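You operate a simulated robot arm through the tools that you are given. There is no shell and no other tool. Be economical: measure what you need, move in short steps, check, and stop when the job is done.

You are at the controls of a simulated robot arm. One attempt, no reset.

## Task
Put the orange mount from the top of the grey cabinet on top of the white plastic spacer there.

Only the result counts: the job must be done as asked and must still hold three seconds after the hand-in. Knocking over, shifting, dropping, spilling or breaking anything else fails it.

## Robot
A 6-joint arm with a two-finger parallel gripper, fixed in place. Base frame: the origin is at the foot of the arm, x ahead of it, y to its left, z up; the work surface is at about z = 0. Readings come in mm, degrees, newtons and seconds.
With the tool pointing down near the work surface it reaches from about 160 to 420 mm from the base axis. Its first joint turns from -66.0 to 66.0 degrees. Payload 1.57 kg.
The TCP is the grasp point between the finger pads, 30 mm short of the fingertips. In the tool frame z runs along the fingers and y along their closing line. Largest opening 80 mm; finger width 17, thickness 12; the body of the gripper, 40 by 82 mm, starts 80 mm behind the TCP.
Orientation is that of the tool frame in the base frame, as a unit quaternion [x, y, z, w]. With the fingers straight down and closing along the base's y, the tool's x points along the base's -x, its y along +y and its z along -z.

## Interface
- The arm moves only by the tool move_arm. Its argument "moves" is a list of rows, each an object of numbers (a shift or turn left out is 0, a gripper value left out holds the last): "tx", "ty", "tz": the shift along the base's x, y, z in units of 20 mm (1.0 is 20 mm); "rx", "ry", "rz": the turn, a rotation vector about the base's x, y, z in units of 4 degrees (1.0 is 4 degrees). In form: [{"tx": .., "ty": .., "tz": .., "rx": .., "ry": .., "rz": ..}, ...]. A call has 1 to 8 rows; each row shifts and turns the commanded pose from where the row before left it. "hand" is the finger opening in mm, from 0 to 80, set as the call begins (left out, the last holds). A call with a number of a shift or a turn outside -1 to 1 is refused whole. A row lasts 0.2 s, in which the tool goes at most 50 mm and 8.6 degrees; a call with a longer step from one row to the next is refused whole, and so is a gripper value outside its range. A pose out of reach is approached as far as the arm can. The call stops where the force on the tool passes 40 N (or 10 N more than at its start, if that is more) or the arm is blocked; 0.2 s more then pass. The fingers move at their own pace (about 153 mm/s each) and stop on an object; they squeeze with about 31 N. The grip force told is the motor's: it shows also when the fingers shut on nothing. Time passes only in rows, and 0.2 s behind the last, so rows that do not move let the fingers close. It gives the time, the measured TCP pose, the force on the tool (base axes), the opening and the grip force at its end, in the units of the frame above (readings bear some noise), and new pictures: "show" is both (left out), scene, wrist or none.
- Cameras (640 x 400 px; columns grow to the right, rows downward): "scene" is fixed at [40.6, -319, 437.8]; the picture's right is [0.90, -0.44, 0.00], its down [-0.19, -0.40, -0.90] and it looks along [0.40, 0.81, -0.44] (base axes); focal length 370 px, centre (320, 200). "wrist" rides on the gripper at [-32, 0, -78] in the tool frame; the picture's right is [0.00, -1.00, 0.00], its down [0.97, 0.00, -0.24] and it looks along [0.24, 0.00, 0.97] (tool axes); focal length 218 px, centre (320, 200).
- locate(camera, pixels): for up to 12 pixels [column, row] of the newest picture of that camera ("zoom" is the newest enlarged one), the place [x, y, z] in the base frame of the surface seen there, good to about 2 mm. It takes no simulated time.
- zoom(camera, box): a new picture of the part [left, top, right, bottom] of that camera's present view, enlarged. It takes no simulated time.
- job_done(): hands the job in; it is judged then, once.

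Work in short steps. Measure before you move; look again where a grasp or a placing could have gone wrong, and mend it. You have 60 turns and 150 pictures in all, those below and enlarged ones among them. Open the gripper and draw the arm clear of the work before you hand the job in, unless the task says otherwise; then end with one line.

The tools are called after ">>>" by a JSON object that holds its "name" and its "arguments". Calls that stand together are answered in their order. move_arm: Moves the arm, as the interface text tells. Its arguments: {"type":"object","properties":{"moves":{"type":"array","items":{"type":"object","properties":{"tx":{"type":"number"},"ty":{"type":"number"},"tz":{"type":"number"},"rx":{"type":"number"},"ry":{"type":"number"},"rz":{"type":"number"}}}},"hand":{"type":"number"},"show":{"type":"string","enum":["both","scene","wrist","none"]}},"required":["moves"]} The other tools are called the same way: locate (camera, pixels) gives the place of the surface under pixels of a picture; zoom (camera, box) takes an enlarged picture of a part of a camera's view; job_done () hands the job in.

At the start:

```text
time_s: 0.0
eef_pos: [206.0, 98.7, 271.7]
tool_rot: [-0.001, 1.0, -0.001, 0.0]
contact_force: [0.9, 0.1, -0.4]
gripper_width: 80.0
finger_force: 0.1
```

scene: 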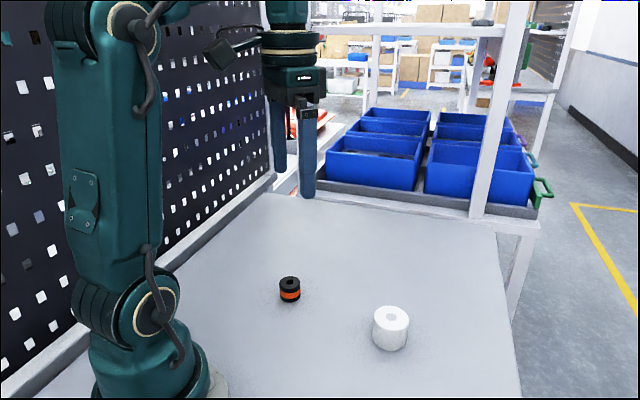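
wrist: 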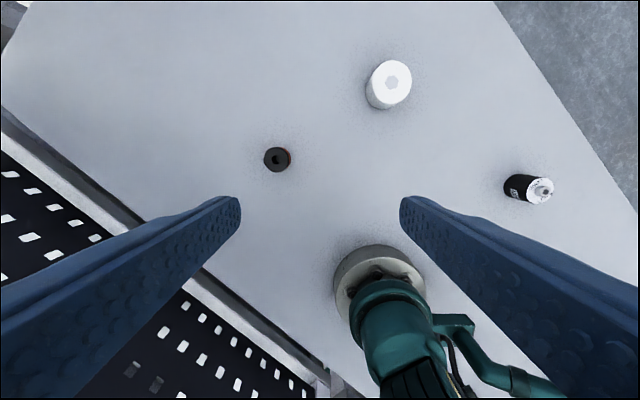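

The small black/orange part is at scene (290,289) and the white spacer at (390,328); I'll zoom in on both and measure.

>>> {"name": "zoom", "arguments": {"camera": "scene", "box": [250, 250, 430, 362]}}

>>> {"name": "zoom", "arguments": {"camera": "wrist", "box": [240, 40, 560, 240]}}

>>> {"name": "locate", "arguments": {"camera": "scene", "pixels": [[290, 281], [290, 278], [290, 296], [280, 283], [299, 283], [290, 308], [391, 317], [391, 308], [373, 318], [408, 320], [390, 345], [391, 325]]}}

>>> {"name": "locate", "arguments": {"camera": "wrist", "pixels": [[277, 159], [266, 159], [287, 159], [277, 149], [277, 169], [391, 82], [372, 82], [410, 82], [391, 64], [391, 100], [525, 188], [545, 190]]}}

```text
3.56 times, centred on (340, 306) of scene
```

zoom: 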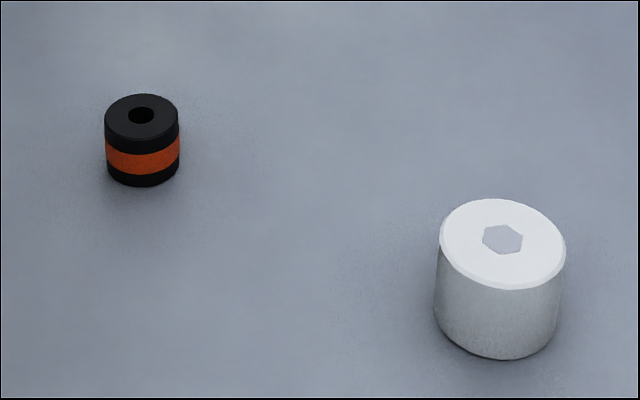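

```text
2.00 times, centred on (400, 140) of wrist
```

zoom: 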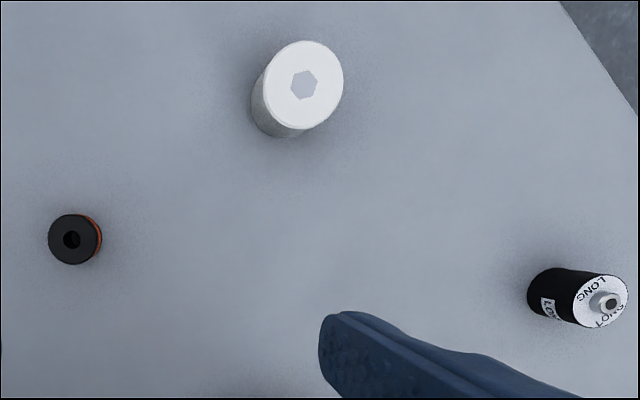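

```text
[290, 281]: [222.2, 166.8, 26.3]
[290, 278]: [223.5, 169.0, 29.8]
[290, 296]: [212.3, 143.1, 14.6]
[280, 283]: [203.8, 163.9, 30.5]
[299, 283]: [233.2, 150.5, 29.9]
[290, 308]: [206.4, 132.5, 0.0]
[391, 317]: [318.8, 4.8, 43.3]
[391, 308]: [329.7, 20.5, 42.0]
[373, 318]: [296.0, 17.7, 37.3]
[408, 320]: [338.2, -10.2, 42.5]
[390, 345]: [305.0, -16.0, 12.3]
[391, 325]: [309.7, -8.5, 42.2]
```

```text
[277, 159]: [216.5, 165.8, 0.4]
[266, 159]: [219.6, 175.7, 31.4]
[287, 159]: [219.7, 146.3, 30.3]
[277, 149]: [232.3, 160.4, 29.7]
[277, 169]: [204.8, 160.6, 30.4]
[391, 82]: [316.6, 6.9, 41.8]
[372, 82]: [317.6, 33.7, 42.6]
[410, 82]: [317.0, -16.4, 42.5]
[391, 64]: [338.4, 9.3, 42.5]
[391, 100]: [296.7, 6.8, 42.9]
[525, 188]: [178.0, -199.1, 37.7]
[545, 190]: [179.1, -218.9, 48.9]
```

The mount is upright: axis near (218.5, 161), about 30 mm diameter, top at z≈30. The spacer axis is near (317, 8), top at z≈42.5. I move over the mount and part of the way down.

>>> {"name": "move_arm", "arguments": {"hand": 80, "moves": [{"tx": 0.1, "ty": 0.5}, {"tx": 0.1, "ty": 0.5, "tz": -0.8}, {"tx": 0.1, "ty": 0.5, "tz": -1}, {"tx": 0.1, "ty": 0.5, "tz": -1}, {"tx": 0.1, "ty": 0.5, "tz": -1}, {"tx": 0.12, "ty": 0.6, "tz": -1}, {"tz": -1}, {"tz": -1}]}}

```text
time_s: 1.8
eef_pos: [219.5, 161.6, 135.8]
tool_rot: [-0.001, 1.0, 0.0, 0.001]
contact_force: [-0.2, -0.5, -0.4]
gripper_width: 80.0
finger_force: 0.1
```

scene: 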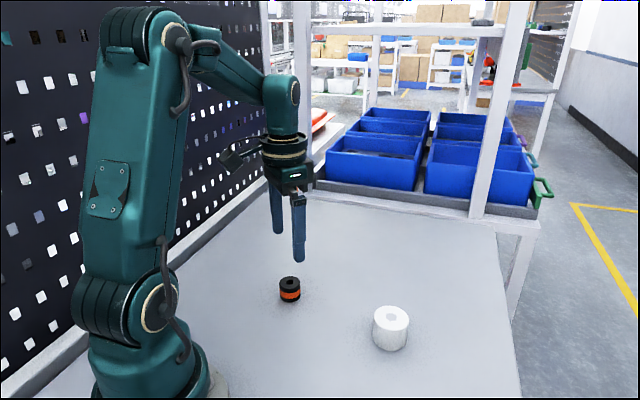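
wrist: 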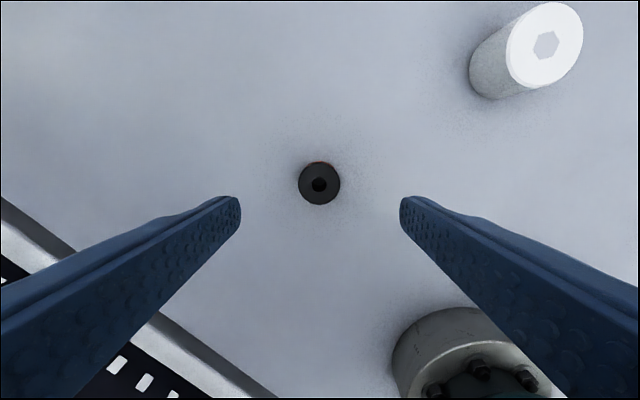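

The mount sits at wrist (319,184), centred between the fingers; I check its edges and the spacer's edges again.

>>> {"name": "locate", "arguments": {"camera": "wrist", "pixels": [[301, 184], [337, 184], [319, 166], [319, 202], [545, 45], [508, 45], [580, 45], [545, 6], [545, 84]]}}

```text
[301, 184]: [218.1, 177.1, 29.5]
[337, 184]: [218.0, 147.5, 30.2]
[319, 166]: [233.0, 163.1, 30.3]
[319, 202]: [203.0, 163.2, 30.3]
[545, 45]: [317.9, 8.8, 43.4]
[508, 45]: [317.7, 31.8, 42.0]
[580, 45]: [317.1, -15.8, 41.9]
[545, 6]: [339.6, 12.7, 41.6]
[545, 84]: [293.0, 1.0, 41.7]
```

Mount centre is (218, 162.3). I go straight down about 99 mm to z≈37, which leaves the fingertips about 7 mm above the surface.

>>> {"name": "move_arm", "arguments": {"moves": [{"tx": -0.06, "ty": 0.03, "tz": -1}, {"tz": -1}, {"tz": -1}, {"tz": -1}, {"tz": -0.6}, {"tz": -0.34}, {}]}}

```text
time_s: 3.4
eef_pos: [219.5, 160.8, 35.3]
tool_rot: [0.0, 1.0, 0.0, 0.0]
contact_force: [0.0, 0.8, -0.5]
gripper_width: 80.3
finger_force: 0.1
```

scene: 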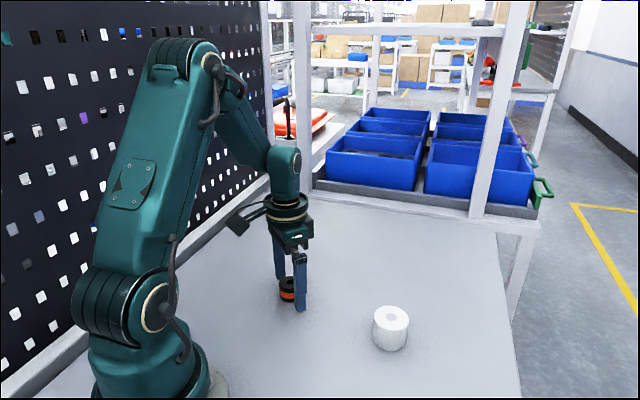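
wrist: 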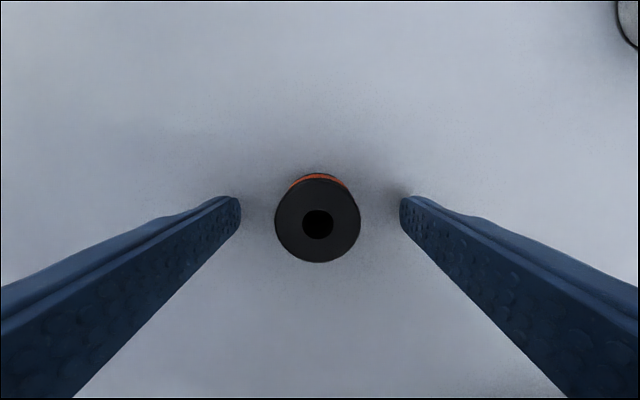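

The mount is centred at wrist (318,220) between the fingers, so I close on it.

>>> {"name": "move_arm", "arguments": {"hand": 0, "moves": [{}, {}, {}], "show": "wrist"}}

```text
time_s: 4.2
eef_pos: [218.5, 161.8, 36.2]
tool_rot: [-0.001, 1.0, 0.0, 0.0]
contact_force: [0.3, 0.7, -0.4]
gripper_width: 33.9
finger_force: 31.2
```

wrist: 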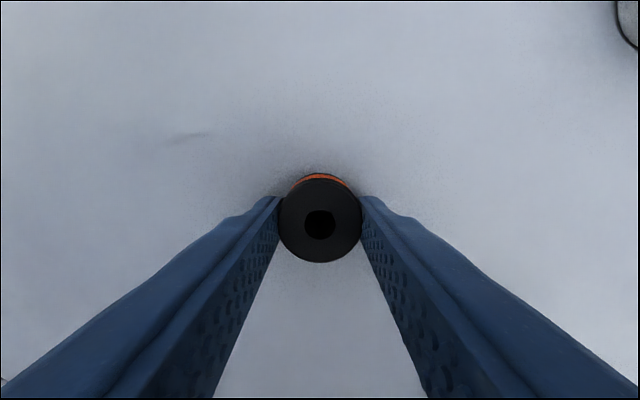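

Grip force 31 N at 34 mm opening: it is held. I lift straight up by 80 mm and look.

>>> {"name": "move_arm", "arguments": {"moves": [{"tz": 0.5}, {"tz": 0.7}, {"tz": 0.9}, {"tz": 1}, {"tz": 0.9}, {}]}}

```text
time_s: 5.6
eef_pos: [217.4, 161.9, 116.3]
tool_rot: [-0.001, 1.0, 0.0, 0.001]
contact_force: [-0.5, -0.8, 0.1]
gripper_width: 34.1
finger_force: 30.8
```

scene: 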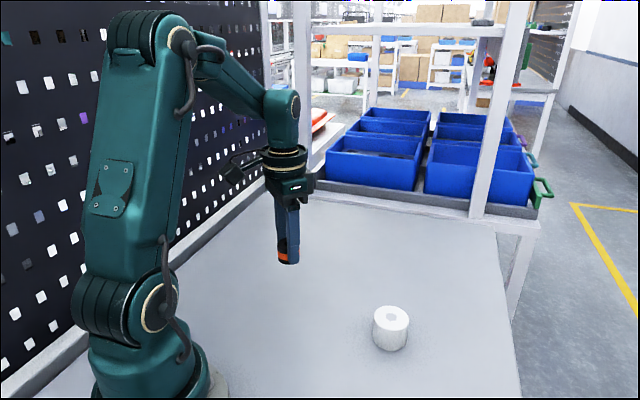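
wrist: 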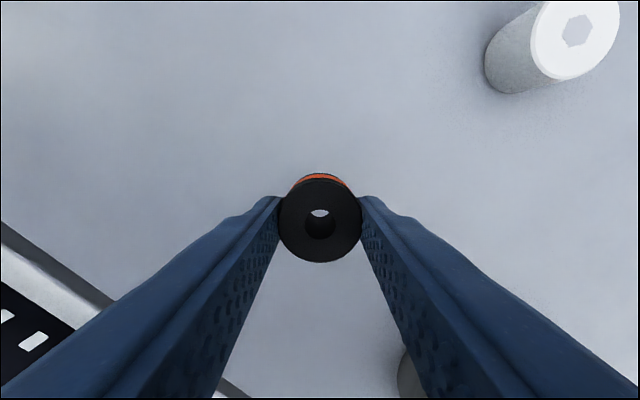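

The mount came up undisturbed (through-hole visible at (320,218)). I carry it about +99 mm x and -154 mm y to above the spacer, its bottom at about z=80.

>>> {"name": "move_arm", "arguments": {"moves": [{"tx": 0.4, "ty": -0.6}, {"tx": 0.64, "ty": -1}, {"tx": 0.64, "ty": -1}, {"tx": 0.64, "ty": -1}, {"tx": 0.64, "ty": -1}, {"tx": 0.64, "ty": -1}, {"tx": 0.64, "ty": -1}, {"tx": 0.6, "ty": -0.9}], "show": "none"}}

>>> {"name": "move_arm", "arguments": {"moves": [{"tx": 0.11, "ty": -0.2}, {}]}}

```text
time_s: 7.4
eef_pos: [314.3, 10.2, 116.8]
tool_rot: [-0.001, 1.0, 0.001, 0.0]
contact_force: [-0.6, 0.8, -0.6]
gripper_width: 33.9
finger_force: 31.1
```

```text
time_s: 8.0
eef_pos: [316.4, 6.1, 116.2]
tool_rot: [-0.001, 1.0, 0.0, 0.0]
contact_force: [0.5, -0.1, -0.5]
gripper_width: 33.9
finger_force: 31.2
```

scene: 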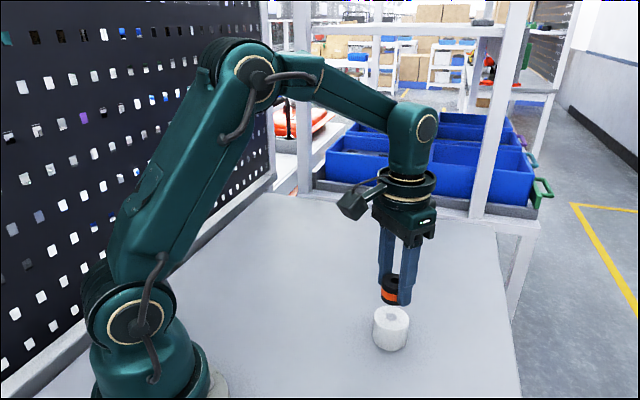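
wrist: 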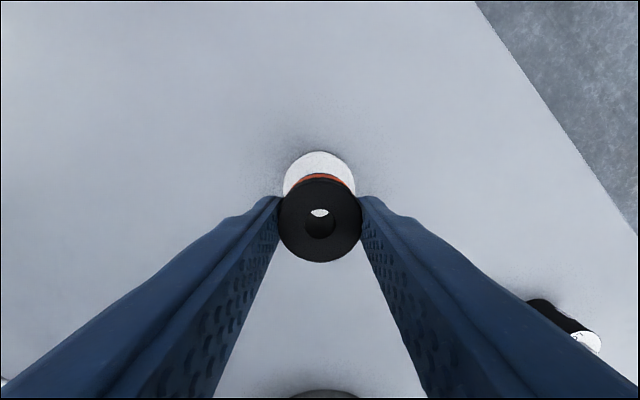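

The spacer, spanning columns 284–356 in the wrist view, is centred sideways on the mount (col 320). I check the fore-aft offset from the far edge.

>>> {"name": "locate", "arguments": {"camera": "wrist", "pixels": [[319, 154], [286, 184], [354, 184], [319, 212]]}}

>>> {"name": "zoom", "arguments": {"camera": "wrist", "box": [260, 120, 380, 280]}}

```text
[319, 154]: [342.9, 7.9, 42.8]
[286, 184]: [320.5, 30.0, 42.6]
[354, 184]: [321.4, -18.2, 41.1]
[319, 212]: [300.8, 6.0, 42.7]
```

```text
2.50 times, centred on (320, 200) of wrist
```

zoom: 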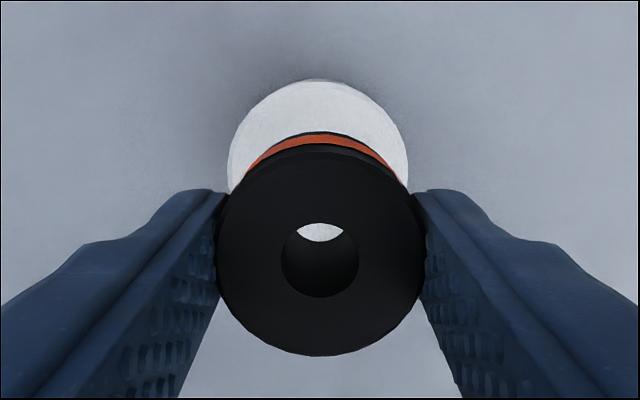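

Alignment is within about 1–2 mm. The mount bottom is about 37.5 mm above the spacer top; I lower 34 mm, then read.

>>> {"name": "move_arm", "arguments": {"moves": [{"tx": 0.05, "ty": 0.03, "tz": -0.6}, {"tz": -0.6}, {"tz": -0.3}, {"tz": -0.2}, {}], "show": "scene"}}

>>> {"name": "zoom", "arguments": {"camera": "scene", "box": [340, 240, 450, 360]}}

```text
time_s: 9.2
eef_pos: [318.3, 7.8, 84.4]
tool_rot: [-0.002, 1.0, 0.0, 0.0]
contact_force: [-0.9, 0.0, -0.2]
gripper_width: 33.7
finger_force: 31.0
```

scene: 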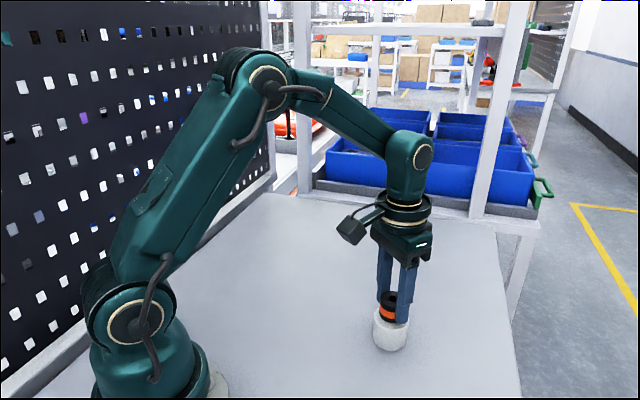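

```text
3.33 times, centred on (395, 300) of scene
```

zoom: 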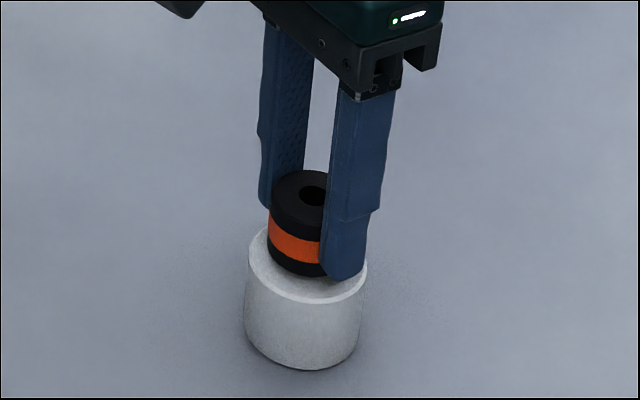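

Force is still about zero with a gap of a few mm left, well centred. I lower in 1 mm steps and watch the force.

>>> {"name": "move_arm", "arguments": {"moves": [{"tz": -0.05}, {"tz": -0.05}, {"tz": -0.05}, {}], "show": "none"}}

>>> {"name": "move_arm", "arguments": {"moves": [{"tz": -0.05}, {}], "show": "none"}}

```text
time_s: 10.2
eef_pos: [317.9, 7.6, 79.9]
tool_rot: [-0.001, 1.0, 0.0, 0.0]
contact_force: [-0.2, 0.0, -1.0]
gripper_width: 33.9
finger_force: 31.6
```

```text
time_s: 10.8
eef_pos: [318.9, 7.5, 79.0]
tool_rot: [0.0, 1.0, 0.0, 0.001]
contact_force: [-0.3, -0.4, 1.4]
gripper_width: 33.8
finger_force: 30.9
```

A possible first touch (1.4 N) is close to the noise; I lower in half-millimetre steps.

>>> {"name": "move_arm", "arguments": {"moves": [{"tz": -0.025}, {}], "show": "none"}}

>>> {"name": "zoom", "arguments": {"camera": "scene", "box": [360, 280, 420, 360]}}

```text
time_s: 11.4
eef_pos: [317.9, 7.1, 79.0]
tool_rot: [0.0, 1.0, 0.0, 0.001]
contact_force: [-1.5, -1.5, 9.2]
gripper_width: 33.7
finger_force: 31.3
```

```text
5.00 times, centred on (390, 320) of scene
```

zoom: 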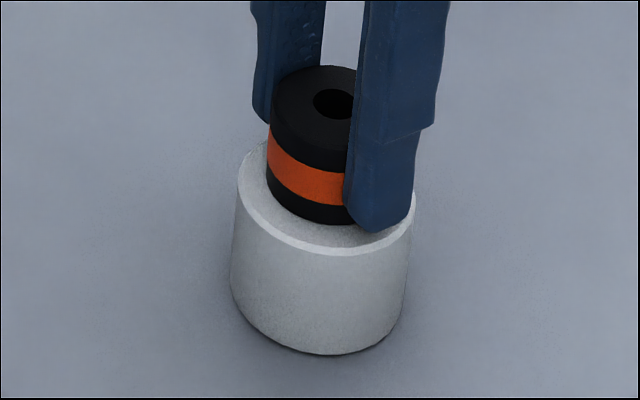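

Contact is clear at 9 N. I open the gripper here without moving, to 60 mm.

>>> {"name": "move_arm", "arguments": {"hand": 60, "moves": [{}, {}]}}

```text
time_s: 12.0
eef_pos: [318.2, 7.6, 77.5]
tool_rot: [0.0, 1.0, 0.0, 0.0]
contact_force: [-0.1, -0.6, -0.5]
gripper_width: 59.9
finger_force: 0.1
```

scene: 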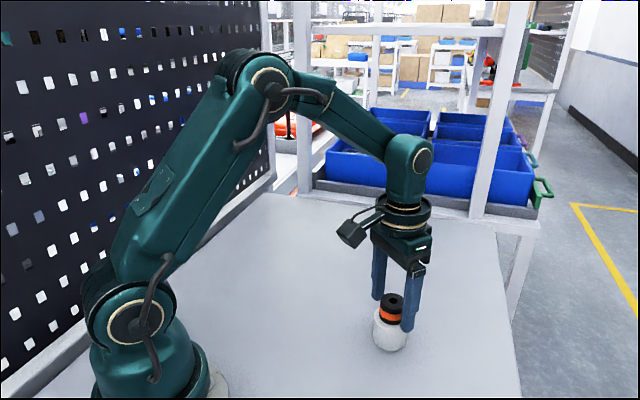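
wrist: 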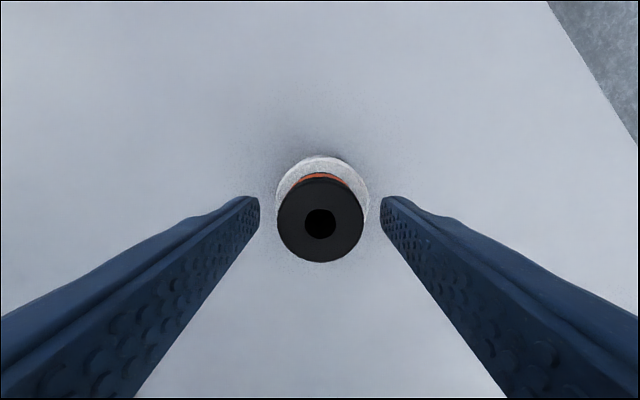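

The mount rests level on the spacer and the fingers are clear on both sides; I rise straight up about 120 mm.

>>> {"name": "move_arm", "arguments": {"moves": [{"tz": 0.4}, {"tz": 0.8}, {"tz": 1}, {"tz": 1}, {"tz": 1}, {"tz": 1}, {"tz": 0.8}, {}]}}

>>> {"name": "zoom", "arguments": {"camera": "scene", "box": [350, 270, 430, 360]}}

```text
time_s: 13.8
eef_pos: [317.2, 8.4, 199.5]
tool_rot: [-0.001, 1.0, -0.001, 0.0]
contact_force: [0.4, 0.4, 0.0]
gripper_width: 59.7
finger_force: 0.0
```

scene: 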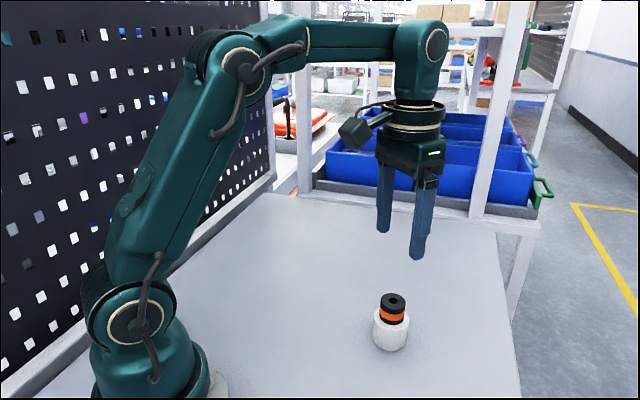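
wrist: 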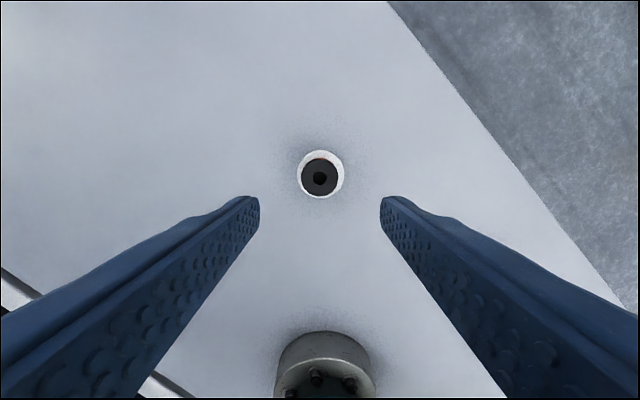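

```text
4.44 times, centred on (390, 315) of scene
```

zoom: 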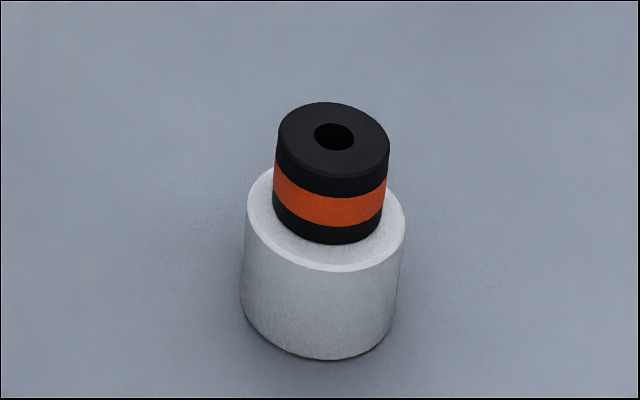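

The mount stands upright and centred on the spacer, and the arm is clear; I hand in.

>>> {"name": "job_done", "arguments": {}}

```text
The job is handed in.
```

The orange mount is standing upright and centred on the white plastic spacer, with the gripper open and the arm raised clear; I handed the job in.
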